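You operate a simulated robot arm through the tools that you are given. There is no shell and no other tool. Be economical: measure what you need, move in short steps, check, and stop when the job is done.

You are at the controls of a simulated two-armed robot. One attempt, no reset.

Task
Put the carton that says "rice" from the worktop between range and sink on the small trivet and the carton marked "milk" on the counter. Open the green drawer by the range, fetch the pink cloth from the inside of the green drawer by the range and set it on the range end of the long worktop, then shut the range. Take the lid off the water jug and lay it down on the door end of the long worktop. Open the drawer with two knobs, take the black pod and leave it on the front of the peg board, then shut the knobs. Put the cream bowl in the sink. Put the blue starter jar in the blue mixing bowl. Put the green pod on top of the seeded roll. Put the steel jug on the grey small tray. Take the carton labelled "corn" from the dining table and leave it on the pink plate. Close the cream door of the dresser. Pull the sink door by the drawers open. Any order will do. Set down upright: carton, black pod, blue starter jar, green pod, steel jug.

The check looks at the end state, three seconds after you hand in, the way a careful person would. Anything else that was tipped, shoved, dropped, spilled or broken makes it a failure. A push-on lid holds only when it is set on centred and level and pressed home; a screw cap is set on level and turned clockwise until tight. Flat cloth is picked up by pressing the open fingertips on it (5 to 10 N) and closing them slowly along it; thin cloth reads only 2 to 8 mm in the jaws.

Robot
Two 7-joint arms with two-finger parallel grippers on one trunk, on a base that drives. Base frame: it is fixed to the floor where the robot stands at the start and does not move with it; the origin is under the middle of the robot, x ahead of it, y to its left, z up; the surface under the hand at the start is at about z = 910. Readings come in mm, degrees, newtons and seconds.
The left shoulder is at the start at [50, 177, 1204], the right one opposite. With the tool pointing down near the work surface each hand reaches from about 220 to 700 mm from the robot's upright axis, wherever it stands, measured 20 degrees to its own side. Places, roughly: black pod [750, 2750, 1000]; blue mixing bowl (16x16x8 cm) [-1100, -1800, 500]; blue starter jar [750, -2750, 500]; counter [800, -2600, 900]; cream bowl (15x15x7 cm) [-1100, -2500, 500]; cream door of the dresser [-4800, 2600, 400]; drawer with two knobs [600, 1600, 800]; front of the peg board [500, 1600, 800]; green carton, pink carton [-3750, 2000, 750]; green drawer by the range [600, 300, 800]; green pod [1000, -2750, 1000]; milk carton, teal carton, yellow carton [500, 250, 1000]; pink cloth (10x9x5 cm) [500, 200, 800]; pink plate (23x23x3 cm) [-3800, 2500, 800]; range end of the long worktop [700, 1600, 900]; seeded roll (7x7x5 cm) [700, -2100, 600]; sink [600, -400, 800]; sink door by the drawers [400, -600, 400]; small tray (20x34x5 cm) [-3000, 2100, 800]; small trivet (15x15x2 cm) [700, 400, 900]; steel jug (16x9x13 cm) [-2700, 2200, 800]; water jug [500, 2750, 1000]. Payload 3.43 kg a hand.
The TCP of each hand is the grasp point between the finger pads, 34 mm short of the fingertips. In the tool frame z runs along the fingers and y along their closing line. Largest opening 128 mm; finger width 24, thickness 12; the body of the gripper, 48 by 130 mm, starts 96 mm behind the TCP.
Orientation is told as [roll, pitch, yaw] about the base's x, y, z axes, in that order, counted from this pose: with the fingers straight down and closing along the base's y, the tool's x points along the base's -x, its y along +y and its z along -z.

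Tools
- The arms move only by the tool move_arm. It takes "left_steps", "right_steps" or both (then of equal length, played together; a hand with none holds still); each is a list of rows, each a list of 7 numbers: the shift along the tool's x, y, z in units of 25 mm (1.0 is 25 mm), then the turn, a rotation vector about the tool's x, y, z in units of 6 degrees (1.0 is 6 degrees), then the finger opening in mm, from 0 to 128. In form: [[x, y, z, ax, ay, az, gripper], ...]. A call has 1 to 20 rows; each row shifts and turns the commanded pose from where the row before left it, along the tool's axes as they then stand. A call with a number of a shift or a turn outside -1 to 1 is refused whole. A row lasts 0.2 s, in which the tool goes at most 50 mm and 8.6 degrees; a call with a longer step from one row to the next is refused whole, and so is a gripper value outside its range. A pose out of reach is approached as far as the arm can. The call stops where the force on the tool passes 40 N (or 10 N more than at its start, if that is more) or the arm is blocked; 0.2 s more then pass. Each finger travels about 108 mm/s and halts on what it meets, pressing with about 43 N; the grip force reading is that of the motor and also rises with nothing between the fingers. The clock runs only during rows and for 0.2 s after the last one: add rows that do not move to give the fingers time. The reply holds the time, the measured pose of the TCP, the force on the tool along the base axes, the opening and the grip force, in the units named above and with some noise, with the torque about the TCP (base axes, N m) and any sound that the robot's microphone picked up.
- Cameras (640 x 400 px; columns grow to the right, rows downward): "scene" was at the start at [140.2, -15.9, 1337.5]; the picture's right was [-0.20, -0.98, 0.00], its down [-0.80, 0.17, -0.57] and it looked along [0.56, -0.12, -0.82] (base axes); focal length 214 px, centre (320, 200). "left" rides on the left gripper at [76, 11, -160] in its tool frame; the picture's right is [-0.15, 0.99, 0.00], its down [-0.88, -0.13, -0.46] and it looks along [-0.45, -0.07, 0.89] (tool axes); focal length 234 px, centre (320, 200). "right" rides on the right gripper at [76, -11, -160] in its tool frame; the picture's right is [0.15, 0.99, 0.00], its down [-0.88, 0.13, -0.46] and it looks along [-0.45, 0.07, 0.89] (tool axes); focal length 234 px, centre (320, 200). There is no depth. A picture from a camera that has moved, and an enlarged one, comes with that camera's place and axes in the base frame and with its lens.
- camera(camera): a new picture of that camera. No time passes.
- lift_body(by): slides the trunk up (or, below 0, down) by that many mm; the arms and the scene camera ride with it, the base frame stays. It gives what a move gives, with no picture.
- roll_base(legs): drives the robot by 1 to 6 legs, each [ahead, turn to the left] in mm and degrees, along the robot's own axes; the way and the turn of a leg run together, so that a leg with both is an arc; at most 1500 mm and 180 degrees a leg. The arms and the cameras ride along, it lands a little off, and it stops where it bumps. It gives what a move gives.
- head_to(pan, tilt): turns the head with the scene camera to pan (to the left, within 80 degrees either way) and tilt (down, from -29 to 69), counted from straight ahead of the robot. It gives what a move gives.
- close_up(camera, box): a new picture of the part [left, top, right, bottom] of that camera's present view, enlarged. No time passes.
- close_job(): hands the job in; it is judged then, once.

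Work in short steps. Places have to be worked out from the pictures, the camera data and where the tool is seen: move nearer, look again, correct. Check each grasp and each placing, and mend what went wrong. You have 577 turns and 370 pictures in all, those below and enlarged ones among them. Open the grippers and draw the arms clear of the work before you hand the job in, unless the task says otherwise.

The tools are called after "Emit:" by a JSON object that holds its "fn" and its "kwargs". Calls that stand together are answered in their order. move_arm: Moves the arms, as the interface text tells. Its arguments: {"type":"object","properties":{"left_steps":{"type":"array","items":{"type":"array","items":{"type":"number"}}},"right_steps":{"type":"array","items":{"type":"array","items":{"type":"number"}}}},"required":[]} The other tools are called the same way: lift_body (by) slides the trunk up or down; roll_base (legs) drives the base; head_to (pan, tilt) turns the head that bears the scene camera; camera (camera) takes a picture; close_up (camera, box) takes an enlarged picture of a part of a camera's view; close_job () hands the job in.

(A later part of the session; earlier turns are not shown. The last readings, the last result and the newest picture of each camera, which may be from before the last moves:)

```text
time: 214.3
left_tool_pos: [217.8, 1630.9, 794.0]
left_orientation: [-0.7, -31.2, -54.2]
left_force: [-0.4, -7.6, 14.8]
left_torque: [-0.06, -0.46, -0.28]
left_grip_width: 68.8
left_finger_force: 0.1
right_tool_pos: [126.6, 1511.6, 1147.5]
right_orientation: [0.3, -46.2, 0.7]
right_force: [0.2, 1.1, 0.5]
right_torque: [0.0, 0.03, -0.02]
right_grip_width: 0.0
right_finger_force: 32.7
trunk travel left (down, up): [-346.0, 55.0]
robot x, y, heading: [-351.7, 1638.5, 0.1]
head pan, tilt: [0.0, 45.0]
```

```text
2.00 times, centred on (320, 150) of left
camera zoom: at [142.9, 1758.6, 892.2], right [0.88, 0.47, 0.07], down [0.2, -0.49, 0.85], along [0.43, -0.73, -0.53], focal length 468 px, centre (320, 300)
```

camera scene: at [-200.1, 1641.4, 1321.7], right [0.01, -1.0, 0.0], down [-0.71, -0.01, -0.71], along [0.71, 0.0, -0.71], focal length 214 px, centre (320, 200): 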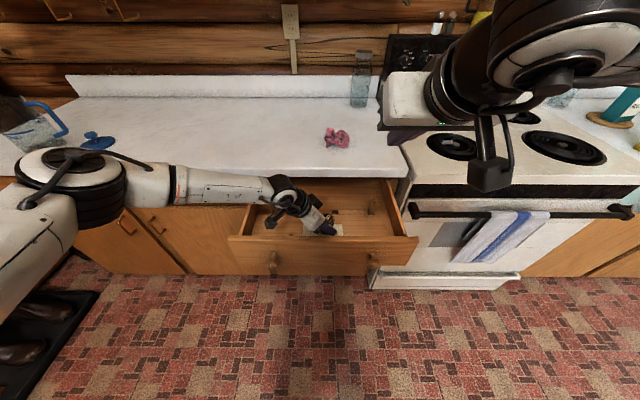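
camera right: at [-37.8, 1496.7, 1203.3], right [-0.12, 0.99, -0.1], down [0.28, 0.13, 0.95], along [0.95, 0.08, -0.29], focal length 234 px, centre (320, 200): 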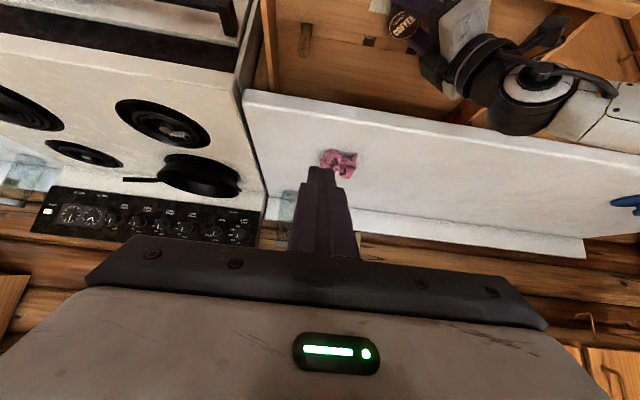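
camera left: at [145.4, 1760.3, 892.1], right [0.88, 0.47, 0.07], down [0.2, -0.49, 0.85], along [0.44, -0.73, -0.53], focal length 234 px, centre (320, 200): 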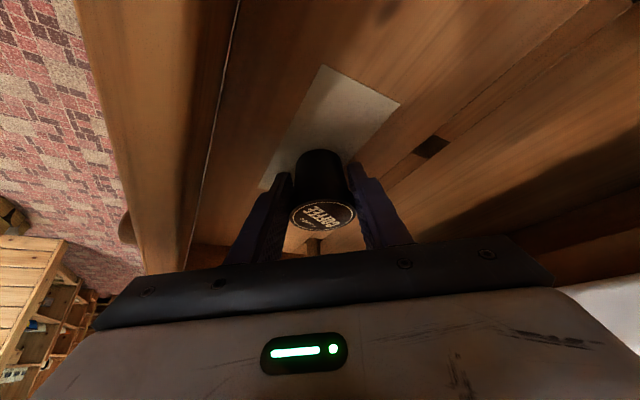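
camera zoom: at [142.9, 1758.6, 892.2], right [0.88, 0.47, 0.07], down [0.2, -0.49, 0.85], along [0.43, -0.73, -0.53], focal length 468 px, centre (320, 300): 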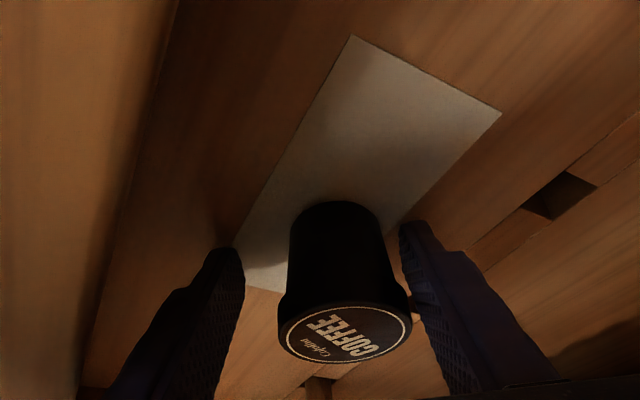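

Pod stands free. Lifting out along the finger axis with a small centring shift.

Emit:
{"fn": "move_arm", "kwargs": {"left_steps": [[0, 0, -0.12, 0, 0, 0, 76], [0, 0.15, -0.2, 0, 0, 0, 76], [0, 0, -0.6, 0, 0, 0, 76], [0, 0, -1, 0, 0, 0, 76], [0, 0, -1, 0, 0, 0, 76], [0, 0, -1, 0, 0, 0, 76], [0, 0, -1, 0, 0, 0, 76], [0, 0, -1, 0, 0, 0, 76], [0, 0, -1, 0, 0, 0, 76], [0, 0, -1, 0, 0, 0, 76]]}}

Emit:
{"fn": "camera", "kwargs": {"camera": "left"}}

Emit:
{"fn": "close_up", "kwargs": {"camera": "scene", "box": [220, 160, 420, 290]}}

```text
time: 216.5
left_tool_pos: [163.8, 1718.7, 961.3]
left_orientation: [-0.8, -30.9, -54.1]
left_force: [0.1, -0.3, -0.1]
left_torque: [0.02, 0.02, 0.01]
left_grip_width: 76.2
left_finger_force: 0.0
right_tool_pos: [129.5, 1512.5, 1147.7]
right_orientation: [0.2, -46.0, 0.9]
right_force: [1.1, -1.2, -0.4]
right_torque: [-0.01, -0.01, -0.03]
right_grip_width: 0.0
right_finger_force: 33.0
trunk travel left (down, up): [-346.0, 55.0]
robot x, y, heading: [-352.7, 1643.9, 0.4]
head pan, tilt: [0.0, 45.0]
```

```text
260 pictures are left
camera left: at [88.2, 1847.4, 1060.1], right [0.88, 0.47, 0.06], down [0.2, -0.49, 0.85], along [0.43, -0.73, -0.53], focal length 234 px, centre (320, 200)
```

left: 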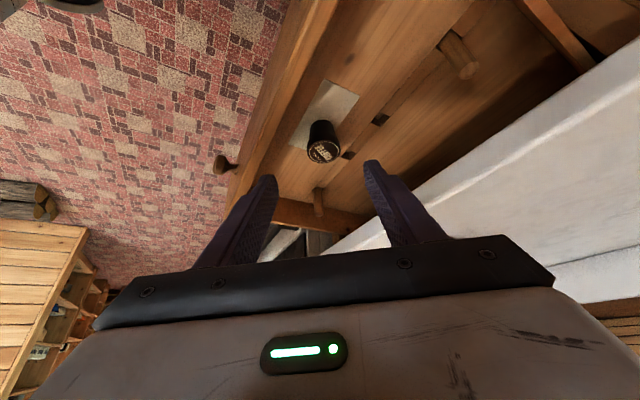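

```text
3.08 times, centred on (320, 225) of scene
camera zoom: at [-200.4, 1641.4, 1322.2], right [0.01, -1.0, 0.0], down [-0.71, -0.01, -0.71], along [0.71, 0.0, -0.71], focal length 660 px, centre (320, 123)
```

zoom: 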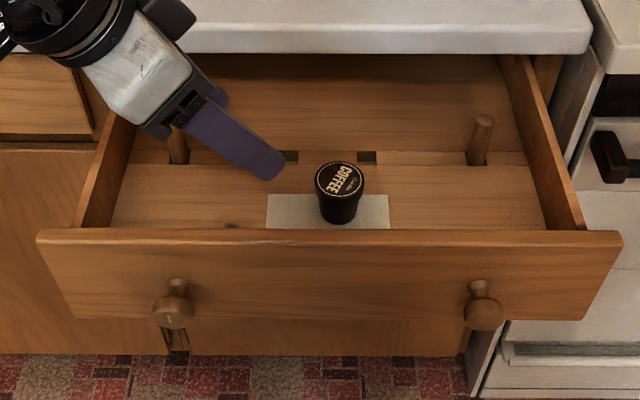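

Pod stands upright on the patch. Raising the left hand, restoring the trunk, backing up 200 mm, and lowering the right fist to push the drawer at its centre.

Emit:
{"fn": "move_arm", "kwargs": {"left_steps": [[-0.515, 0, -0.857, 0, 0, 0, 76], [-0.515, 0, -0.857, 0, 0, 0, 76], [-0.515, 0, -0.857, 0, 0, 0, 76], [-0.515, 0, -0.857, 0, 0, 0, 76], [-0.515, 0, -0.857, 0, 0, 0, 76], [-0.515, 0, -0.857, 0, 0, 0, 76], [-0.515, 0, -0.857, 0, 0, 0, 76], [-0.515, 0, -0.857, 0, 0, 0, 76]]}}

Emit:
{"fn": "lift_body", "kwargs": {"by": 29}}

Emit:
{"fn": "roll_base", "kwargs": {"legs": [[-220, 0]]}}

Emit:
{"fn": "move_arm", "kwargs": {"right_steps": [[0.904, 0, 0.873, 0, 0, 0, 0], [0.904, 0, 0.873, 0, 0, 0, 0], [0.904, 0, 0.873, 0, 0, 0, 0], [0.904, 0, 0.873, 0, 0, 0, 0], [0.904, 0, 0.873, 0, 0, 0, 0], [0.904, 0, 0.873, 0, 0, 0, 0], [0.904, 0, 0.873, 0, 0, 0, 0], [0.904, 0, 0.873, 0, 0, 0, 0], [0.904, 0, 0.873, 0, 0, 0, 0], [0.904, 0, 0.873, 0, 0, 0, 0], [0.904, 0, 0.873, 0, 0, 0, 0], [0.904, 0, 0.873, 0, 0, 0, 0], [0, 1, 0, 0, 0, 0, 0], [0, 1, 0, 0, 0, 0, 0], [0, 1, 0, 0, 0, 0, 0], [0, 1, 0, 0, 0, 0, 0], [0, 1, 0, 0, 0, 0, 0]]}}

Emit:
{"fn": "camera", "kwargs": {"camera": "scene"}}

```text
time: 218.3
left_tool_pos: [168.8, 1719.8, 1163.1]
left_orientation: [-1.0, -31.0, -54.1]
left_force: [-0.4, -0.1, 0.4]
left_torque: [0.02, -0.02, 0.02]
left_grip_width: 75.9
left_finger_force: 0.1
right_tool_pos: [128.6, 1512.7, 1145.9]
right_orientation: [0.2, -46.0, 0.9]
right_force: [-0.6, -0.8, 0.4]
right_torque: [0.03, 0.0, 0.02]
right_grip_width: 0.2
right_finger_force: 33.0
trunk travel left (down, up): [-346.0, 55.0]
robot x, y, heading: [-353.5, 1641.6, 0.2]
head pan, tilt: [0.0, 45.0]
```

```text
time: 219.0
left_tool_pos: [167.9, 1719.2, 1191.2]
left_orientation: [-0.9, -31.1, -54.1]
left_force: [0.3, 0.0, 1.0]
left_torque: [-0.02, -0.02, 0.0]
left_grip_width: 76.1
left_finger_force: 0.0
right_tool_pos: [129.1, 1512.4, 1175.5]
right_orientation: [0.2, -46.1, 1.0]
right_force: [0.1, 0.2, 0.2]
right_torque: [0.02, 0.0, 0.0]
right_grip_width: 0.0
right_finger_force: 32.9
trunk travel left (down, up): [-375.0, 26.0]
robot x, y, heading: [-353.7, 1641.3, 0.6]
head pan, tilt: [0.0, 45.0]
```

```text
time: 220.7
left_tool_pos: [-50.1, 1716.2, 1191.7]
left_orientation: [-0.7, -31.0, -54.3]
left_force: [0.1, 0.2, 0.0]
left_torque: [0.01, -0.03, 0.0]
left_grip_width: 76.2
left_finger_force: 0.1
right_tool_pos: [-89.7, 1510.3, 1176.3]
right_orientation: [0.2, -46.0, 0.8]
right_force: [0.5, -0.9, -1.0]
right_torque: [-0.01, -0.01, -0.04]
right_grip_width: 0.1
right_finger_force: 33.2
trunk travel left (down, up): [-375.0, 26.0]
robot x, y, heading: [-568.7, 1642.9, 0.0]
head pan, tilt: [0.0, 45.0]
```

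```text
time: 224.3
left_tool_pos: [-51.0, 1717.7, 1190.3]
left_orientation: [-1.0, -30.9, -54.2]
left_force: [-0.4, 0.6, -0.5]
left_torque: [-0.01, -0.02, -0.01]
left_grip_width: 75.9
left_finger_force: 0.0
right_tool_pos: [-93.2, 1636.4, 798.7]
right_orientation: [0.2, -45.9, 0.8]
right_force: [-0.7, -0.1, -0.5]
right_torque: [0.02, -0.01, -0.02]
right_grip_width: 0.0
right_finger_force: 33.0
trunk travel left (down, up): [-375.0, 26.0]
robot x, y, heading: [-569.0, 1642.1, 0.2]
head pan, tilt: [0.0, 45.0]
```

```text
258 pictures are left
camera scene: at [-418.2, 1640.0, 1351.2], right [0.0, -1.0, 0.0], down [-0.71, 0.0, -0.71], along [0.71, 0.0, -0.71], focal length 214 px, centre (320, 200)
```

scene: 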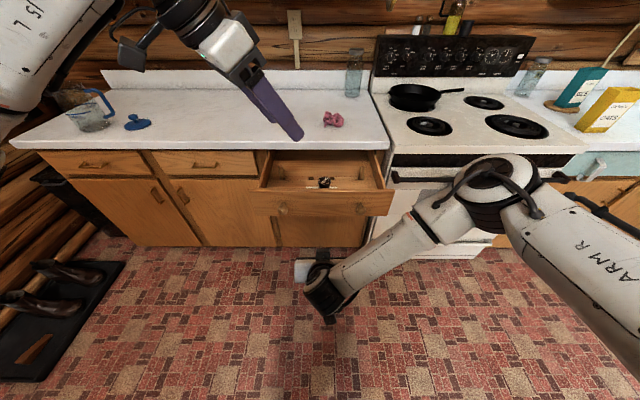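

Driving to just short of the face, then pushing with short slow legs so the pod stays steady.

Emit:
{"fn": "roll_base", "kwargs": {"legs": [[150, 0]]}}

Emit:
{"fn": "roll_base", "kwargs": {"legs": [[40, 0], [40, 0], [40, 0]]}}

Emit:
{"fn": "close_up", "kwargs": {"camera": "scene", "box": [220, 130, 420, 290]}}

```text
time: 225.7
left_tool_pos: [99.6, 1718.7, 1190.7]
left_orientation: [-1.0, -30.9, -54.2]
left_force: [-0.6, 0.4, 0.5]
left_torque: [0.0, 0.03, -0.01]
left_grip_width: 76.1
left_finger_force: 0.0
right_tool_pos: [57.6, 1637.6, 797.7]
right_orientation: [0.2, -45.8, 0.8]
right_force: [-0.2, -0.1, 0.2]
right_torque: [0.0, -0.01, 0.03]
right_grip_width: 0.1
right_finger_force: 33.3
trunk travel left (down, up): [-375.0, 26.0]
robot x, y, heading: [-420.6, 1637.9, 0.2]
head pan, tilt: [0.0, 45.0]
```

```text
time: 227.5
left_tool_pos: [220.3, 1719.2, 1190.0]
left_orientation: [-0.9, -31.0, -54.2]
left_force: [1.4, -0.5, 0.2]
left_torque: [-0.01, 0.06, -0.03]
left_grip_width: 76.0
left_finger_force: 0.0
right_tool_pos: [179.0, 1638.8, 799.2]
right_orientation: [0.2, -45.9, 0.8]
right_force: [0.3, 0.8, -0.8]
right_torque: [0.01, 0.04, 0.01]
right_grip_width: 0.0
right_finger_force: 33.4
trunk travel left (down, up): [-375.0, 26.0]
robot x, y, heading: [-297.1, 1641.1, 0.2]
head pan, tilt: [0.0, 45.0]
```

```text
2.50 times, centred on (320, 210) of scene
camera zoom: at [-146.9, 1641.1, 1350.9], right [0.01, -1.0, 0.0], down [-0.71, 0.0, -0.71], along [0.71, 0.0, -0.71], focal length 536 px, centre (320, 175)
```

zoom: 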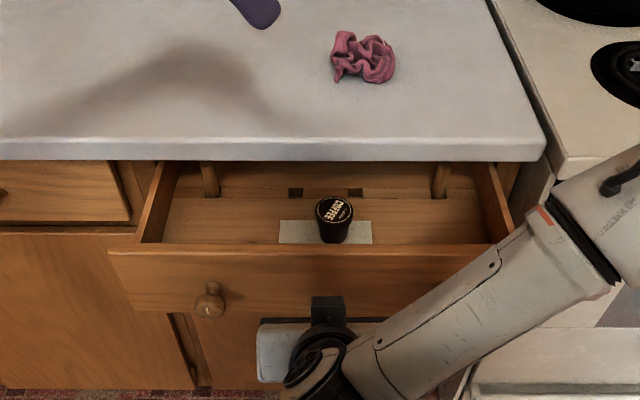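

Pod is still upright as the drawer slides in. Continuing.

Emit:
{"fn": "roll_base", "kwargs": {"legs": [[40, 0], [40, 0], [40, 0]]}}

Emit:
{"fn": "roll_base", "kwargs": {"legs": [[25, 0], [20, 0]]}}

Emit:
{"fn": "camera", "kwargs": {"camera": "scene"}}

```text
time: 229.4
left_tool_pos: [340.7, 1720.5, 1189.2]
left_orientation: [-0.9, -30.9, -54.1]
left_force: [1.9, -0.3, 0.3]
left_torque: [0.0, 0.02, -0.02]
left_grip_width: 76.0
left_finger_force: 0.0
right_tool_pos: [299.4, 1638.3, 798.2]
right_orientation: [0.3, -45.9, 0.8]
right_force: [-0.2, -0.4, -0.2]
right_torque: [-0.01, 0.02, 0.02]
right_grip_width: 0.1
right_finger_force: 33.3
trunk travel left (down, up): [-375.0, 26.0]
robot x, y, heading: [-177.8, 1641.4, 0.5]
head pan, tilt: [0.0, 45.0]
```

```text
time: 230.6
left_tool_pos: [386.1, 1719.6, 1189.9]
left_orientation: [-0.8, -30.9, -54.1]
left_force: [0.0, 0.5, -0.8]
left_torque: [-0.02, 0.03, -0.04]
left_grip_width: 75.7
left_finger_force: 0.0
right_tool_pos: [342.8, 1639.2, 798.9]
right_orientation: [0.2, -46.0, 0.9]
right_force: [-0.6, 0.0, 0.0]
right_torque: [-0.02, 0.0, 0.03]
right_grip_width: 0.0
right_finger_force: 32.8
trunk travel left (down, up): [-375.0, 26.0]
robot x, y, heading: [-133.4, 1643.2, 0.0]
head pan, tilt: [0.0, 45.0]
```

```text
256 pictures are left
camera scene: at [17.9, 1642.1, 1351.0], right [0.01, -1.0, 0.0], down [-0.71, 0.0, -0.71], along [0.71, 0.0, -0.71], focal length 214 px, centre (320, 200)
```

scene: 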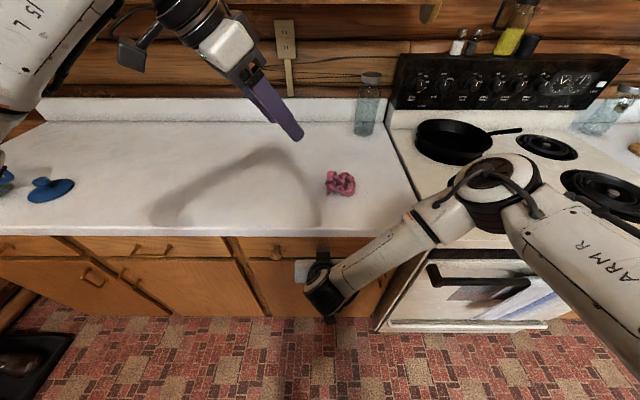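

Nearly shut (TCP 343, closed position about 352). A final small push.

Emit:
{"fn": "roll_base", "kwargs": {"legs": [[12, 0]]}}

Emit:
{"fn": "roll_base", "kwargs": {"legs": [[5, 0]]}}

Emit:
{"fn": "camera", "kwargs": {"camera": "right"}}

```text
time: 231.3
left_tool_pos: [394.6, 1720.2, 1192.4]
left_orientation: [-0.8, -31.0, -54.3]
left_force: [0.6, 0.0, -0.2]
left_torque: [0.0, -0.04, 0.02]
left_grip_width: 76.0
left_finger_force: 0.1
right_tool_pos: [351.1, 1640.5, 798.1]
right_orientation: [0.3, -45.7, 1.1]
right_force: [-15.8, 0.8, 0.7]
right_torque: [0.07, 0.26, 0.03]
right_grip_width: 0.0
right_finger_force: 32.6
trunk travel left (down, up): [-375.0, 26.0]
robot x, y, heading: [-122.0, 1643.4, 0.2]
head pan, tilt: [0.0, 45.0]
```

```text
time: 232.0
left_tool_pos: [397.3, 1720.1, 1193.1]
left_orientation: [-0.7, -31.0, -54.2]
left_force: [0.7, -0.4, 0.1]
left_torque: [-0.02, -0.02, 0.0]
left_grip_width: 75.9
left_finger_force: 0.0
right_tool_pos: [350.8, 1640.6, 796.2]
right_orientation: [0.4, -45.2, 1.2]
right_force: [-29.9, -3.0, 7.0]
right_torque: [-0.04, 0.22, -0.18]
right_grip_width: 0.0
right_finger_force: 32.8
trunk travel left (down, up): [-375.0, 26.0]
robot x, y, heading: [-121.1, 1643.0, 0.6]
head pan, tilt: [0.0, 45.0]
```

```text
255 pictures are left
camera right: at [185.5, 1623.7, 856.3], right [-0.13, 0.99, -0.1], down [0.29, 0.13, 0.95], along [0.95, 0.09, -0.31], focal length 234 px, centre (320, 200)
```

right: 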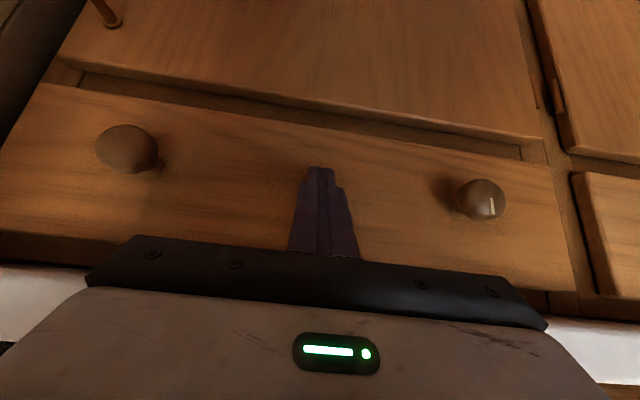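

Drawer is shut (30 N, no travel). Next the dining side: backing off, raising the right hand and straightening the left wrist.

Emit:
{"fn": "roll_base", "kwargs": {"legs": [[-450, 0]]}}

Emit:
{"fn": "move_arm", "kwargs": {"left_steps": [[0, 0, 0, -0.515, 0, -0.857, 76], [0, 0, 0, -0.515, 0, -0.857, 76], [0, 0, 0, -0.515, 0, -0.857, 76], [0, 0, 0, -0.515, 0, -0.857, 76], [0, 0, 0, -0.515, 0, -0.857, 76], [0, 0, 0, -0.515, 0, -0.857, 76], [0, 0, 0, -0.515, 0, -0.857, 76], [0, 0, 0, -0.515, 0, -0.857, 76], [0, 0, 0, -0.515, 0, -0.857, 76], [0, 0, 0, 0, 1, 0, 76], [0, 0, 0, 0, 1, 0, 76], [0, 0, 0, 0, 1, 0, 76], [0, 0, 0, 0, 1, 0, 76], [0, 0, 0, 0, 1, 0, 76]], "right_steps": [[0, -1, 0, 0, 0, 0, 0], [0, -1, 0, 0, 0, 0, 0], [0, -1, 0, 0, 0, 0, 0], [0, -1, 0, 0, 0, 0, 0], [0, -1, 0, 0, 0, 0, 0], [-0.904, 0, -0.873, 0, 0, 0, 0], [-0.904, 0, -0.873, 0, 0, 0, 0], [-0.904, 0, -0.873, 0, 0, 0, 0], [-0.904, 0, -0.873, 0, 0, 0, 0], [-0.904, 0, -0.873, 0, 0, 0, 0], [-0.904, 0, -0.873, 0, 0, 0, 0], [-0.904, 0, -0.873, 0, 0, 0, 0], [-0.904, 0, -0.873, 0, 0, 0, 0], [-0.904, 0, -0.873, 0, 0, 0, 0]]}}

Emit:
{"fn": "roll_base", "kwargs": {"legs": [[0, 170]]}}

Emit:
{"fn": "head_to", "kwargs": {"pan": 0, "tilt": 15}}

Emit:
{"fn": "camera", "kwargs": {"camera": "scene"}}

```text
time: 234.8
left_tool_pos: [-51.3, 1716.2, 1191.9]
left_orientation: [-0.7, -31.0, -54.3]
left_force: [-0.1, -0.5, -0.1]
left_torque: [-0.02, -0.03, -0.03]
left_grip_width: 75.8
left_finger_force: 0.0
right_tool_pos: [-99.4, 1636.5, 796.6]
right_orientation: [0.3, -45.2, 1.1]
right_force: [-0.2, 1.0, -0.4]
right_torque: [0.01, 0.01, -0.01]
right_grip_width: 0.0
right_finger_force: 33.0
trunk travel left (down, up): [-375.0, 26.0]
robot x, y, heading: [-569.7, 1640.4, 0.5]
head pan, tilt: [0.0, 45.0]
```

```text
time: 237.8
left_tool_pos: [-50.5, 1716.6, 1191.2]
left_orientation: [-0.4, -0.3, -0.7]
left_force: [-0.4, 0.5, 0.1]
left_torque: [-0.04, 0.0, -0.02]
left_grip_width: 76.1
left_finger_force: 0.1
right_tool_pos: [-90.9, 1511.1, 1079.2]
right_orientation: [0.3, -45.0, 1.1]
right_force: [-0.2, -0.8, -1.0]
right_torque: [0.03, 0.0, 0.02]
right_grip_width: 0.0
right_finger_force: 33.3
trunk travel left (down, up): [-375.0, 26.0]
robot x, y, heading: [-565.5, 1633.3, 0.2]
head pan, tilt: [0.0, 45.0]
```

```text
time: 245.0
left_tool_pos: [-1092.0, 1672.7, 1191.5]
left_orientation: [-0.5, -0.4, 167.4]
left_force: [0.9, 0.1, -0.1]
left_torque: [0.02, 0.0, 0.02]
left_grip_width: 75.7
left_finger_force: 0.0
right_tool_pos: [-1011.1, 1864.7, 1077.5]
right_orientation: [0.4, -45.0, 169.2]
right_force: [-0.7, -0.9, -0.4]
right_torque: [0.05, 0.02, -0.03]
right_grip_width: 0.2
right_finger_force: 32.4
trunk travel left (down, up): [-375.0, 26.0]
robot x, y, heading: [-567.0, 1639.4, 168.3]
head pan, tilt: [0.0, 45.0]
```

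```text
time: 246.0
left_tool_pos: [-1092.4, 1672.9, 1190.6]
left_orientation: [-0.4, -0.4, 167.4]
left_force: [-0.3, -0.8, 0.0]
left_torque: [0.01, 0.02, 0.0]
left_grip_width: 76.0
left_finger_force: 0.0
right_tool_pos: [-1011.7, 1864.0, 1078.4]
right_orientation: [0.4, -45.0, 169.2]
right_force: [-0.2, 0.4, 0.1]
right_torque: [-0.01, 0.02, -0.01]
right_grip_width: 0.0
right_finger_force: 32.6
trunk travel left (down, up): [-375.0, 26.0]
robot x, y, heading: [-565.6, 1642.7, 168.3]
head pan, tilt: [0.0, 15.0]
```

```text
254 pictures are left
camera scene: at [-729.3, 1672.2, 1397.9], right [0.2, 0.98, 0.0], down [0.25, -0.05, -0.97], along [-0.95, 0.2, -0.26], focal length 214 px, centre (320, 200)
```

scene: 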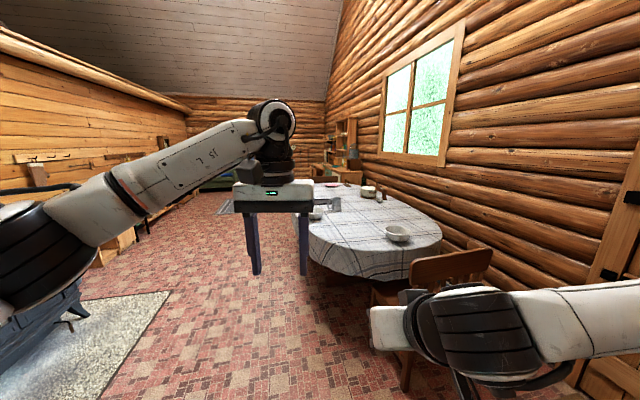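

The dining table is ahead. Driving toward a point beside it for a better look.

Emit:
{"fn": "roll_base", "kwargs": {"legs": [[0, 28], [1050, 0], [0, -46]]}}

Emit:
{"fn": "head_to", "kwargs": {"pan": -10, "tilt": 22}}

Emit:
{"fn": "camera", "kwargs": {"camera": "scene"}}

```text
time: 254.9
left_tool_pos: [-2063.6, 1552.0, 1191.2]
left_orientation: [-0.4, -0.4, 148.9]
left_force: [0.6, -0.5, 0.3]
left_torque: [-0.03, -0.01, 0.01]
left_grip_width: 75.8
left_finger_force: 0.0
right_tool_pos: [-1924.6, 1707.6, 1078.5]
right_orientation: [0.5, -45.1, 150.7]
right_force: [0.1, -0.2, 0.6]
right_torque: [0.02, 0.03, 0.01]
right_grip_width: 0.3
right_finger_force: 33.0
trunk travel left (down, up): [-375.0, 26.0]
robot x, y, heading: [-1576.3, 1357.3, 149.7]
head pan, tilt: [0.0, 15.0]
```

```text
time: 255.6
left_tool_pos: [-2063.5, 1550.0, 1192.3]
left_orientation: [-0.4, -0.4, 148.8]
left_force: [0.2, 1.0, 0.7]
left_torque: [0.02, 0.0, 0.02]
left_grip_width: 76.1
left_finger_force: 0.1
right_tool_pos: [-1925.7, 1707.4, 1078.4]
right_orientation: [0.4, -45.1, 150.8]
right_force: [-0.4, -0.9, -0.3]
right_torque: [-0.03, -0.01, 0.01]
right_grip_width: 0.0
right_finger_force: 33.3
trunk travel left (down, up): [-375.0, 26.0]
robot x, y, heading: [-1576.8, 1355.7, 149.8]
head pan, tilt: [-10.0, 22.0]
```

```text
253 pictures are left
camera scene: at [-1709.3, 1448.3, 1386.6], right [0.64, 0.76, 0.0], down [0.29, -0.24, -0.93], along [-0.71, 0.6, -0.37], focal length 214 px, centre (320, 200)
```

scene: 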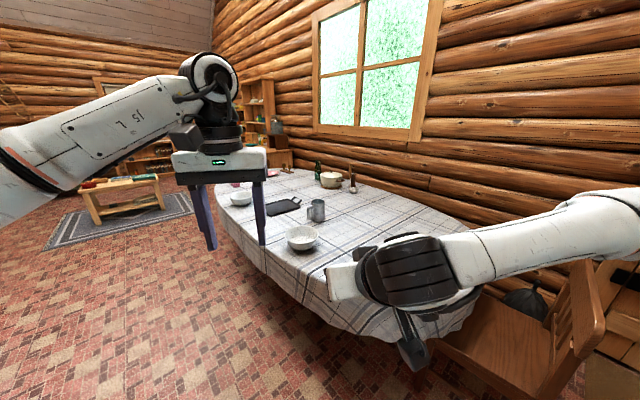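

I can see the steel jug near [-2722,2266] and the dark tray near [-3012,2190]. Driving along the table to face the jug.

Emit:
{"fn": "roll_base", "kwargs": {"legs": [[0, 32], [1040, 0], [0, -91]]}}

Emit:
{"fn": "head_to", "kwargs": {"pan": 0, "tilt": 32}}

Emit:
{"fn": "camera", "kwargs": {"camera": "scene"}}

```text
time: 266.4
left_tool_pos: [-2696.0, 1837.8, 1191.8]
left_orientation: [-0.3, -0.4, 89.8]
left_force: [-0.6, 0.3, -0.4]
left_torque: [-0.01, -0.02, -0.01]
left_grip_width: 75.9
left_finger_force: 0.0
right_tool_pos: [-2490.2, 1798.7, 1077.4]
right_orientation: [0.3, -44.9, 91.5]
right_force: [0.0, 0.2, -0.2]
right_torque: [-0.02, 0.01, 0.0]
right_grip_width: 0.0
right_finger_force: 32.5
trunk travel left (down, up): [-375.0, 26.0]
robot x, y, heading: [-2616.4, 1319.2, 90.9]
head pan, tilt: [-10.0, 22.0]
```

```text
time: 267.1
left_tool_pos: [-2697.2, 1837.9, 1192.0]
left_orientation: [-0.4, -0.4, 89.8]
left_force: [-0.6, 0.5, -0.8]
left_torque: [0.0, 0.0, 0.01]
left_grip_width: 75.9
left_finger_force: 0.0
right_tool_pos: [-2490.8, 1799.6, 1078.5]
right_orientation: [0.3, -45.0, 91.6]
right_force: [0.3, 0.0, 0.7]
right_torque: [0.0, 0.03, -0.03]
right_grip_width: 0.0
right_finger_force: 33.1
trunk travel left (down, up): [-375.0, 26.0]
robot x, y, heading: [-2615.6, 1317.2, 91.1]
head pan, tilt: [0.0, 32.0]
```

```text
252 pictures are left
camera scene: at [-2617.6, 1477.4, 1370.7], right [1.0, 0.01, 0.0], down [0.01, -0.53, -0.85], along [-0.01, 0.85, -0.53], focal length 214 px, centre (320, 200)
```

scene: 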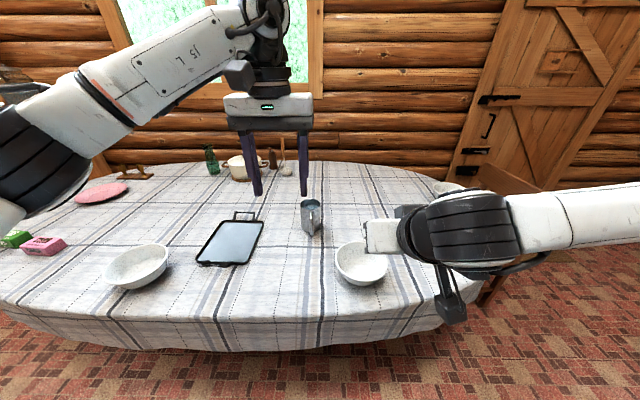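

Good overview. Enlarging jug, tray and the cartons.

Emit:
{"fn": "close_up", "kwargs": {"camera": "scene", "box": [190, 180, 350, 280]}}

Emit:
{"fn": "close_up", "kwargs": {"camera": "scene", "box": [0, 150, 160, 270]}}

```text
4.00 times, centred on (270, 230) of scene
camera zoom: at [-2617.6, 1477.4, 1370.7], right [1.0, 0.01, 0.0], down [0.01, -0.53, -0.85], along [-0.01, 0.85, -0.53], focal length 858 px, centre (520, 80)
```

zoom: 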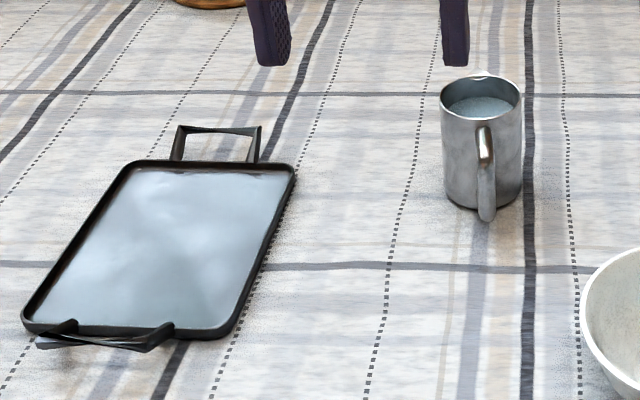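

```text
3.33 times, centred on (80, 210) of scene
camera zoom: at [-2617.6, 1477.4, 1370.7], right [1.0, 0.01, 0.0], down [0.01, -0.53, -0.85], along [-0.01, 0.85, -0.53], focal length 715 px, centre (1120, 167)
```

zoom: 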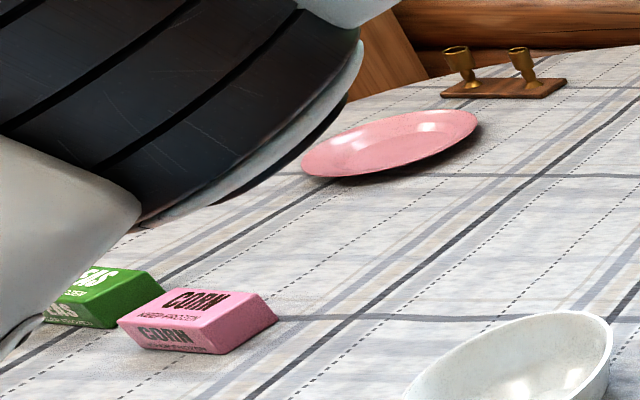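

The jug contains liquid, so it must move gently and level. Repositioning the base so the left arm can reach both jug and tray without driving.

Emit:
{"fn": "roll_base", "kwargs": {"legs": [[0, 25], [205, 0], [0, -26]]}}

Emit:
{"fn": "camera", "kwargs": {"camera": "scene"}}

Emit:
{"fn": "camera", "kwargs": {"camera": "left"}}

```text
time: 271.3
left_tool_pos: [-2771.2, 2022.3, 1191.2]
left_orientation: [-0.5, -0.4, 88.6]
left_force: [0.4, -0.9, 0.3]
left_torque: [-0.01, -0.01, -0.01]
left_grip_width: 75.9
left_finger_force: 0.0
right_tool_pos: [-2566.8, 1979.4, 1078.6]
right_orientation: [0.3, -45.0, 90.2]
right_force: [0.6, 0.3, 1.4]
right_torque: [-0.01, 0.04, 0.02]
right_grip_width: 0.0
right_finger_force: 33.6
trunk travel left (down, up): [-375.0, 26.0]
robot x, y, heading: [-2703.4, 1504.0, 89.6]
head pan, tilt: [0.0, 32.0]
```

```text
249 pictures are left
camera scene: at [-2701.4, 1661.3, 1370.6], right [1.0, -0.01, 0.0], down [-0.01, -0.53, -0.85], along [0.01, 0.85, -0.53], focal length 214 px, centre (320, 200)
```

scene: 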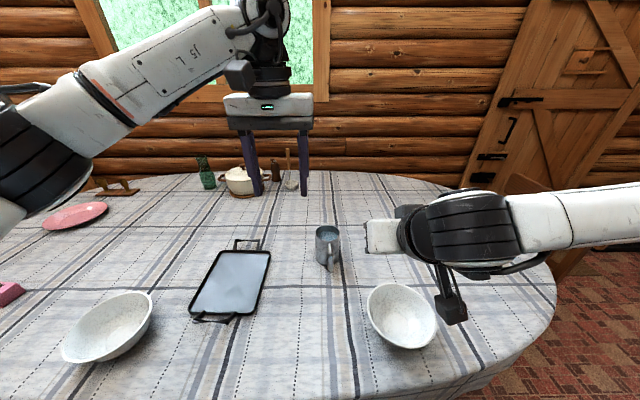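

```text
248 pictures are left
camera left: at [-2786.2, 1947.4, 1350.7], right [-0.98, 0.17, -0.01], down [0.15, 0.87, 0.46], along [0.08, 0.45, -0.89], focal length 234 px, centre (320, 200)
```

left: 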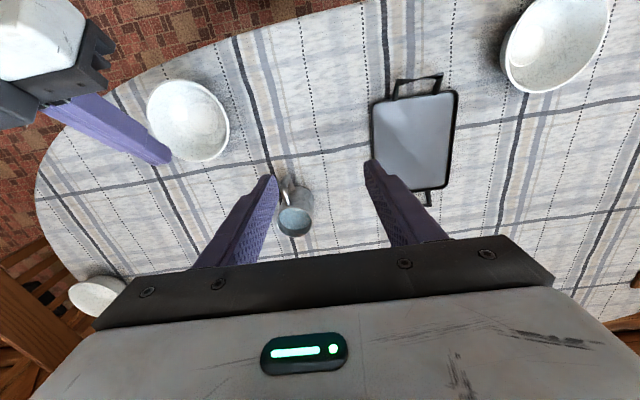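

Jug centre is [-2670,2233], tray centre [-2995,2122]. Rolling 40 mm closer, lowering the trunk 100 mm and tilting the left hand 20°.

Emit:
{"fn": "roll_base", "kwargs": {"legs": [[40, 0]]}}

Emit:
{"fn": "lift_body", "kwargs": {"by": -100}}

Emit:
{"fn": "move_arm", "kwargs": {"left_steps": [[0, 0, 0, 0, -1, 0, 120], [0, 0, 0, 0, -1, 0, 120], [0, 0, 0, 0, -1, 0, 120], [0, 0, 0, 0, -0.3, 0, 120]]}}

Emit:
{"fn": "camera", "kwargs": {"camera": "left"}}

```text
time: 272.2
left_tool_pos: [-2770.9, 2062.5, 1191.1]
left_orientation: [-0.4, -0.3, 88.4]
left_force: [0.4, 1.0, -0.8]
left_torque: [-0.06, 0.03, 0.04]
left_grip_width: 76.1
left_finger_force: 0.2
right_tool_pos: [-2566.6, 2019.5, 1077.4]
right_orientation: [0.4, -44.9, 90.2]
right_force: [-0.3, 1.5, 0.1]
right_torque: [-0.02, -0.02, -0.04]
right_grip_width: 0.0
right_finger_force: 32.6
trunk travel left (down, up): [-375.0, 26.0]
robot x, y, heading: [-2702.3, 1544.0, 89.4]
head pan, tilt: [0.0, 32.0]
```

```text
time: 273.5
left_tool_pos: [-2771.9, 2062.3, 1090.4]
left_orientation: [-0.3, -0.3, 88.5]
left_force: [-0.3, -0.2, 0.4]
left_torque: [0.03, 0.01, 0.04]
left_grip_width: 76.0
left_finger_force: 0.0
right_tool_pos: [-2567.1, 2019.5, 978.3]
right_orientation: [0.4, -44.9, 90.3]
right_force: [-0.1, -0.1, -0.2]
right_torque: [0.01, -0.01, -0.05]
right_grip_width: 0.1
right_finger_force: 32.8
trunk travel left (down, up): [-275.0, 126.0]
robot x, y, heading: [-2704.7, 1545.8, 89.3]
head pan, tilt: [0.0, 32.0]
```

```text
time: 274.5
left_tool_pos: [-2770.2, 2061.8, 1090.9]
left_orientation: [-0.5, -20.1, 88.6]
left_force: [0.4, -0.3, -0.1]
left_torque: [0.02, 0.0, 0.04]
left_grip_width: 120.7
left_finger_force: 0.1
right_tool_pos: [-2568.4, 2018.9, 976.9]
right_orientation: [0.4, -45.0, 90.2]
right_force: [-0.1, 1.1, 0.5]
right_torque: [-0.01, -0.02, 0.01]
right_grip_width: 0.1
right_finger_force: 32.5
trunk travel left (down, up): [-275.0, 126.0]
robot x, y, heading: [-2701.5, 1544.3, 89.4]
head pan, tilt: [0.0, 32.0]
```

```text
247 pictures are left
camera left: at [-2786.8, 1937.8, 1215.0], right [-0.99, 0.16, 0.04], down [0.14, 0.67, 0.73], along [0.09, 0.73, -0.68], focal length 234 px, centre (320, 200)
```

left: 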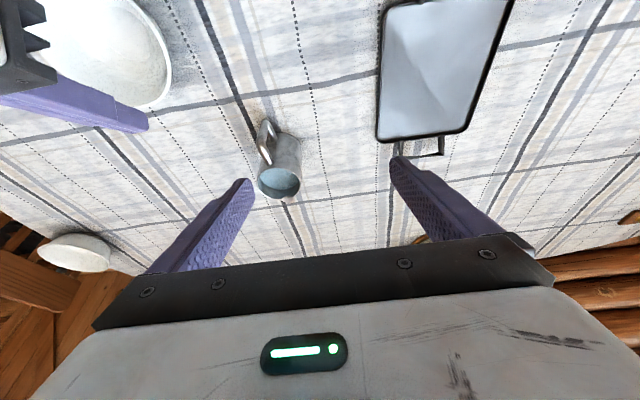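

Jug top seen at [-2674,2228]. Moving to the pre-grasp above it with fingers wide open.

Emit:
{"fn": "move_arm", "kwargs": {"left_steps": [[-0.423, -0.543, 0.9, 0, 0, 0, 126], [-0.423, -0.543, 0.9, 0, 0, 0, 126], [-0.423, -0.543, 0.9, 0, 0, 0, 126], [-0.423, -0.543, 0.9, 0, 0, 0, 126], [-0.423, -0.543, 0.9, 0, 0, 0, 126], [-0.423, -0.543, 0.9, 0, 0, 0, 126], [-0.423, -0.543, 0.9, 0, 0, 0, 126]]}}

Emit:
{"fn": "camera", "kwargs": {"camera": "left"}}

Emit:
{"fn": "camera", "kwargs": {"camera": "scene"}}

```text
time: 276.1
left_tool_pos: [-2672.7, 2184.2, 968.5]
left_orientation: [-0.4, -20.2, 88.6]
left_force: [0.8, -0.1, -0.2]
left_torque: [0.03, -0.01, 0.0]
left_grip_width: 125.8
left_finger_force: 0.2
right_tool_pos: [-2566.5, 2020.6, 977.2]
right_orientation: [0.4, -45.0, 90.2]
right_force: [0.1, 0.8, -0.3]
right_torque: [0.02, -0.01, -0.02]
right_grip_width: 0.2
right_finger_force: 33.0
trunk travel left (down, up): [-275.0, 126.0]
robot x, y, heading: [-2703.3, 1542.2, 89.5]
head pan, tilt: [0.0, 32.0]
```

```text
246 pictures are left
camera left: at [-2687.9, 2060.0, 1092.4], right [-0.99, 0.16, 0.04], down [0.14, 0.67, 0.73], along [0.09, 0.73, -0.68], focal length 234 px, centre (320, 200)
```

left: 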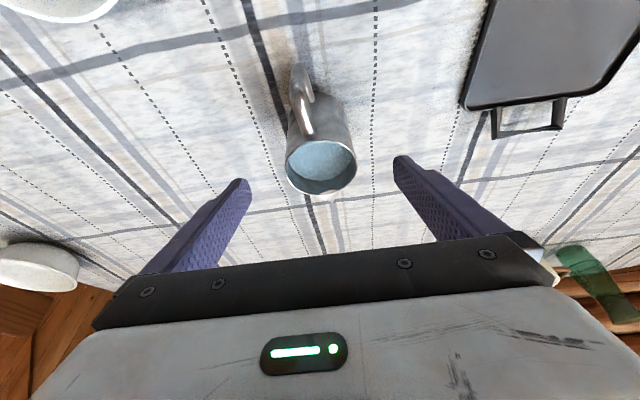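

```text
245 pictures are left
camera scene: at [-2701.1, 1701.2, 1270.6], right [1.0, -0.01, 0.0], down [-0.01, -0.53, -0.85], along [0.01, 0.85, -0.53], focal length 214 px, centre (320, 200)
```

scene: 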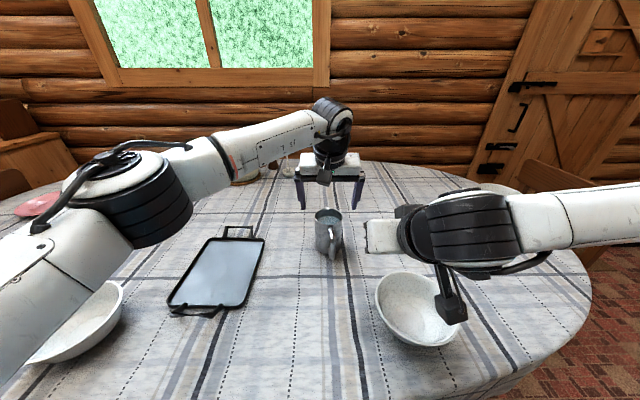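

Perfectly aligned. Descending along the finger axis around the jug.

Emit:
{"fn": "move_arm", "kwargs": {"left_steps": [[0, 0, 0.9, 0, 0, 0, 126], [0, 0, 0.9, 0, 0, 0, 126], [0, 0, 0.9, 0, 0, 0, 126], [0, 0, 0.9, 0, 0, 0, 126], [0, 0, 0.9, 0, 0, 0, 126], [0, 0, 0.9, 0, 0, 0, 126]]}}

Emit:
{"fn": "camera", "kwargs": {"camera": "left"}}

Emit:
{"fn": "close_up", "kwargs": {"camera": "scene", "box": [260, 110, 400, 270]}}

```text
time: 277.5
left_tool_pos: [-2673.7, 2225.7, 852.5]
left_orientation: [-0.4, -20.2, 88.8]
left_force: [0.5, 0.1, 0.1]
left_torque: [0.04, -0.02, 0.05]
left_grip_width: 126.0
left_finger_force: 0.1
left hand out of reach, approached as far as the arm can: row 6
right_tool_pos: [-2568.2, 2019.9, 978.8]
right_orientation: [0.4, -45.0, 90.2]
right_force: [0.2, -0.4, -0.2]
right_torque: [0.02, 0.0, -0.02]
right_grip_width: 0.1
right_finger_force: 33.2
trunk travel left (down, up): [-275.0, 126.0]
robot x, y, heading: [-2707.1, 1542.3, 89.4]
head pan, tilt: [0.0, 32.0]
```

```text
244 pictures are left
camera left: at [-2689.0, 2101.0, 976.8], right [-0.99, 0.16, 0.04], down [0.14, 0.67, 0.73], along [0.09, 0.73, -0.68], focal length 234 px, centre (320, 200)
```

left: 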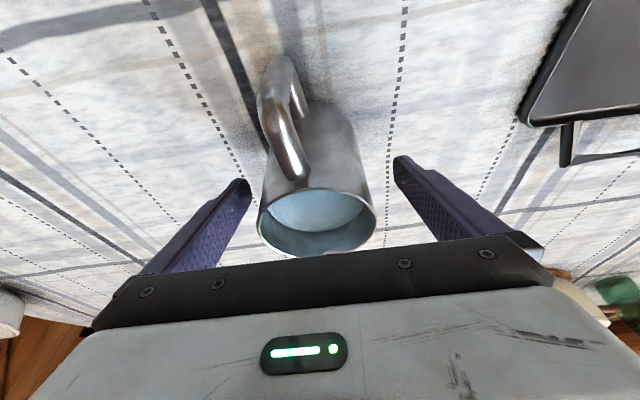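

```text
2.50 times, centred on (330, 190) of scene
camera zoom: at [-2701.9, 1701.0, 1270.7], right [1.0, -0.01, 0.0], down [-0.01, -0.53, -0.85], along [0.01, 0.85, -0.53], focal length 536 px, centre (295, 225)
```

zoom: 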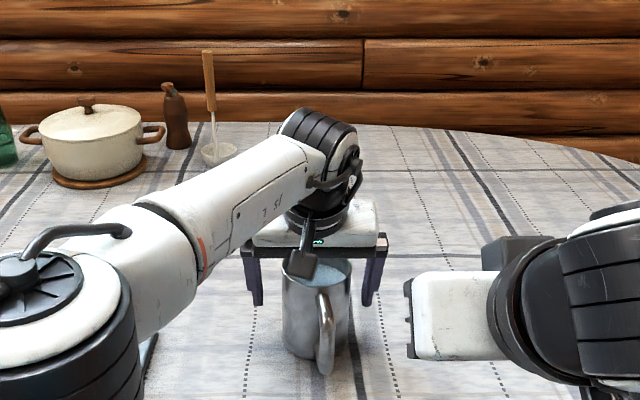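

Fingers straddle the jug at its axis. Closing gently.

Emit:
{"fn": "move_arm", "kwargs": {"left_steps": [[0, 0, 0, 0, 0, 0, 112], [0, 0, 0, 0, 0, 0, 100], [0, 0, 0, 0, 0, 0, 90], [0, 0, 0, 0, 0, 0, 80], [0, 0, 0, 0, 0, 0, 70], [0, 0, 0, 0, 0, 0, 70]]}}

Emit:
{"fn": "camera", "kwargs": {"camera": "left"}}

```text
time: 278.9
left_tool_pos: [-2672.2, 2225.1, 852.7]
left_orientation: [-0.5, -20.1, 88.7]
left_force: [2.0, -0.7, 0.4]
left_torque: [0.06, -0.47, -0.06]
left_grip_width: 85.1
left_finger_force: 43.1
right_tool_pos: [-2565.7, 2018.7, 978.0]
right_orientation: [0.3, -45.1, 90.1]
right_force: [-0.2, -0.6, -0.3]
right_torque: [0.0, 0.01, 0.01]
right_grip_width: 0.2
right_finger_force: 32.9
trunk travel left (down, up): [-275.0, 126.0]
robot x, y, heading: [-2703.8, 1540.3, 89.2]
head pan, tilt: [0.0, 32.0]
```

```text
242 pictures are left
camera left: at [-2687.1, 2100.3, 977.0], right [-0.99, 0.16, 0.04], down [0.14, 0.67, 0.73], along [0.09, 0.73, -0.68], focal length 234 px, centre (320, 200)
```

left: 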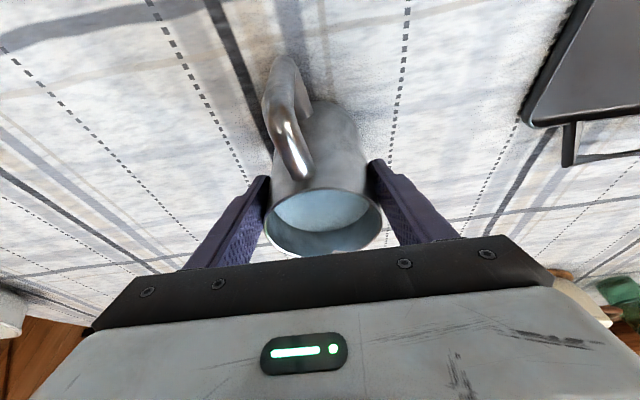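

Jug held at 85 mm. Lifting smoothly with the trunk by 70 mm.

Emit:
{"fn": "lift_body", "kwargs": {"by": 70}}

Emit:
{"fn": "camera", "kwargs": {"camera": "left"}}

```text
time: 280.0
left_tool_pos: [-2671.4, 2226.3, 922.1]
left_orientation: [-0.4, -20.0, 88.8]
left_force: [-0.1, -0.1, -7.3]
left_torque: [0.0, 0.0, -0.05]
left_grip_width: 84.6
left_finger_force: 42.7
right_tool_pos: [-2566.4, 2019.3, 1047.7]
right_orientation: [0.4, -44.9, 90.2]
right_force: [0.3, 0.5, -0.2]
right_torque: [-0.02, 0.0, 0.01]
right_grip_width: 0.0
right_finger_force: 32.7
trunk travel left (down, up): [-345.0, 56.0]
robot x, y, heading: [-2702.3, 1542.5, 89.5]
head pan, tilt: [0.0, 32.0]
```

```text
241 pictures are left
camera left: at [-2687.5, 2101.1, 1045.8], right [-0.99, 0.16, 0.04], down [0.14, 0.67, 0.73], along [0.09, 0.73, -0.68], focal length 234 px, centre (320, 200)
```

left: 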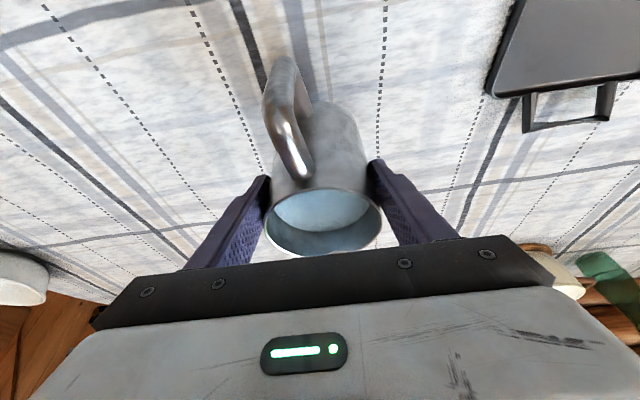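

Carrying the jug slowly across to the tray with ramped speed.

Emit:
{"fn": "move_arm", "kwargs": {"left_steps": [[0.066, 0.217, -0.024, 0, 0, 0, 70], [0.13, 0.435, -0.048, 0, 0, 0, 70], [0.219, 0.725, -0.08, 0, 0, 0, 70], [0.219, 0.725, -0.08, 0, 0, 0, 70], [0.219, 0.725, -0.08, 0, 0, 0, 70], [0.219, 0.725, -0.08, 0, 0, 0, 70], [0.219, 0.725, -0.08, 0, 0, 0, 70], [0.219, 0.725, -0.08, 0, 0, 0, 70], [0.219, 0.725, -0.08, 0, 0, 0, 70], [0.219, 0.725, -0.08, 0, 0, 0, 70], [0.219, 0.725, -0.08, 0, 0, 0, 70], [0.219, 0.725, -0.08, 0, 0, 0, 70], [0.219, 0.725, -0.08, 0, 0, 0, 70], [0.219, 0.725, -0.08, 0, 0, 0, 70], [0.219, 0.725, -0.08, 0, 0, 0, 70], [0.219, 0.725, -0.08, 0, 0, 0, 70], [0.219, 0.725, -0.08, 0, 0, 0, 70], [0.219, 0.725, -0.08, 0, 0, 0, 70], [0.13, 0.435, -0.048, 0, 0, 0, 70], [0.066, 0.217, -0.024, 0, 0, 0, 70]]}}

Emit:
{"fn": "camera", "kwargs": {"camera": "left"}}

Emit:
{"fn": "camera", "kwargs": {"camera": "scene"}}

```text
time: 284.2
left_tool_pos: [-2997.3, 2129.5, 919.4]
left_orientation: [-0.4, -20.1, 88.6]
left_force: [-0.2, 0.4, -6.8]
left_torque: [-0.04, 0.02, 0.02]
left_grip_width: 84.9
left_finger_force: 43.4
right_tool_pos: [-2567.6, 2019.8, 1048.3]
right_orientation: [0.3, -45.1, 90.1]
right_force: [0.6, 0.2, -0.1]
right_torque: [-0.01, -0.02, -0.03]
right_grip_width: 0.0
right_finger_force: 32.8
trunk travel left (down, up): [-345.0, 56.0]
robot x, y, heading: [-2704.6, 1543.3, 89.1]
head pan, tilt: [0.0, 32.0]
```

```text
240 pictures are left
camera left: at [-3012.4, 2004.9, 1044.1], right [-0.99, 0.16, 0.04], down [0.14, 0.67, 0.73], along [0.09, 0.73, -0.68], focal length 234 px, centre (320, 200)
```

left: 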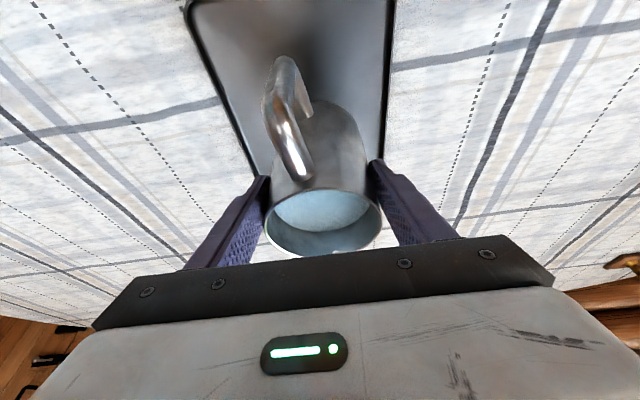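

```text
239 pictures are left
camera scene: at [-2702.0, 1701.8, 1340.5], right [1.0, -0.01, 0.0], down [-0.01, -0.53, -0.85], along [0.01, 0.85, -0.53], focal length 214 px, centre (320, 200)
```

scene: 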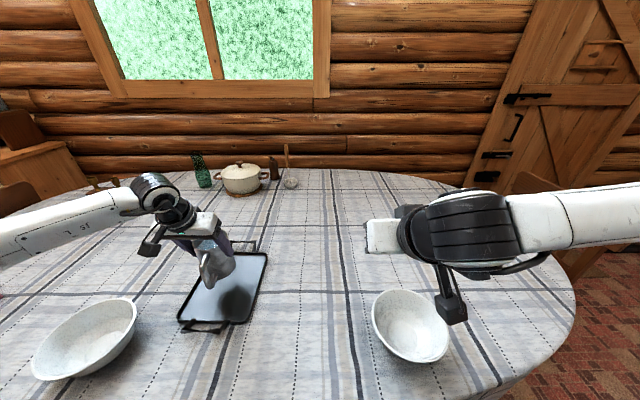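

Jug is above the tray. Lowering with the trunk until contact.

Emit:
{"fn": "lift_body", "kwargs": {"by": -48}}

Emit:
{"fn": "lift_body", "kwargs": {"by": -6}}

Emit:
{"fn": "lift_body", "kwargs": {"by": -4}}

```text
time: 285.1
left_tool_pos: [-2996.6, 2128.4, 871.6]
left_orientation: [-0.6, -20.1, 88.6]
left_force: [-0.5, 0.2, -7.0]
left_torque: [-0.01, 0.04, 0.0]
left_grip_width: 84.4
left_finger_force: 42.8
right_tool_pos: [-2567.8, 2019.1, 1000.1]
right_orientation: [0.3, -45.1, 90.2]
right_force: [-0.1, -1.0, -0.7]
right_torque: [-0.01, 0.04, 0.0]
right_grip_width: 0.0
right_finger_force: 33.3
trunk travel left (down, up): [-297.0, 104.0]
robot x, y, heading: [-2701.9, 1541.9, 89.5]
head pan, tilt: [0.0, 32.0]
```

```text
time: 285.6
left_tool_pos: [-2995.9, 2129.4, 865.8]
left_orientation: [-0.5, -20.1, 88.6]
left_force: [0.2, 0.6, -8.1]
left_torque: [-0.04, -0.01, 0.02]
left_grip_width: 84.3
left_finger_force: 42.6
right_tool_pos: [-2567.4, 2019.4, 994.5]
right_orientation: [0.3, -44.9, 90.3]
right_force: [0.4, -0.5, 0.5]
right_torque: [-0.02, -0.02, 0.0]
right_grip_width: 0.0
right_finger_force: 33.1
trunk travel left (down, up): [-291.0, 110.0]
robot x, y, heading: [-2703.0, 1545.6, 89.5]
head pan, tilt: [0.0, 32.0]
```

```text
time: 286.2
left_tool_pos: [-2996.9, 2129.5, 862.6]
left_orientation: [-0.5, -20.1, 88.6]
left_force: [0.9, -0.6, -7.4]
left_torque: [0.03, 0.03, -0.03]
left_grip_width: 84.8
left_finger_force: 43.2
right_tool_pos: [-2567.4, 2019.6, 990.1]
right_orientation: [0.3, -45.0, 90.2]
right_force: [-0.2, -0.3, -0.2]
right_torque: [0.0, -0.01, 0.03]
right_grip_width: 0.2
right_finger_force: 33.1
trunk travel left (down, up): [-287.0, 114.0]
robot x, y, heading: [-2704.1, 1543.3, 89.6]
head pan, tilt: [0.0, 32.0]
```

No contact yet; a few more millimetres.

Emit:
{"fn": "lift_body", "kwargs": {"by": -4}}

Emit:
{"fn": "lift_body", "kwargs": {"by": -3}}

```text
time: 286.7
left_tool_pos: [-2996.0, 2129.7, 858.2]
left_orientation: [-0.5, -20.1, 88.6]
left_force: [0.0, -0.4, -6.9]
left_torque: [-0.03, 0.01, -0.03]
left_grip_width: 84.8
left_finger_force: 42.9
right_tool_pos: [-2567.4, 2019.4, 985.7]
right_orientation: [0.3, -45.0, 90.1]
right_force: [0.3, -0.5, -0.5]
right_torque: [-0.02, 0.01, 0.03]
right_grip_width: 0.0
right_finger_force: 33.6
trunk travel left (down, up): [-283.0, 118.0]
robot x, y, heading: [-2705.8, 1541.7, 89.5]
head pan, tilt: [0.0, 32.0]
```

```text
time: 287.2
left_tool_pos: [-2995.4, 2128.9, 856.6]
left_orientation: [-0.5, -20.2, 88.7]
left_force: [-1.3, -2.6, 1.9]
left_torque: [-0.23, -0.22, -0.09]
left_grip_width: 84.3
left_finger_force: 43.3
right_tool_pos: [-2566.8, 2019.9, 984.0]
right_orientation: [0.3, -45.0, 90.2]
right_force: [-0.3, 0.5, 1.0]
right_torque: [0.0, 0.02, 0.0]
right_grip_width: 0.1
right_finger_force: 32.9
trunk travel left (down, up): [-280.0, 121.0]
robot x, y, heading: [-2698.9, 1543.5, 89.3]
head pan, tilt: [0.0, 32.0]
```

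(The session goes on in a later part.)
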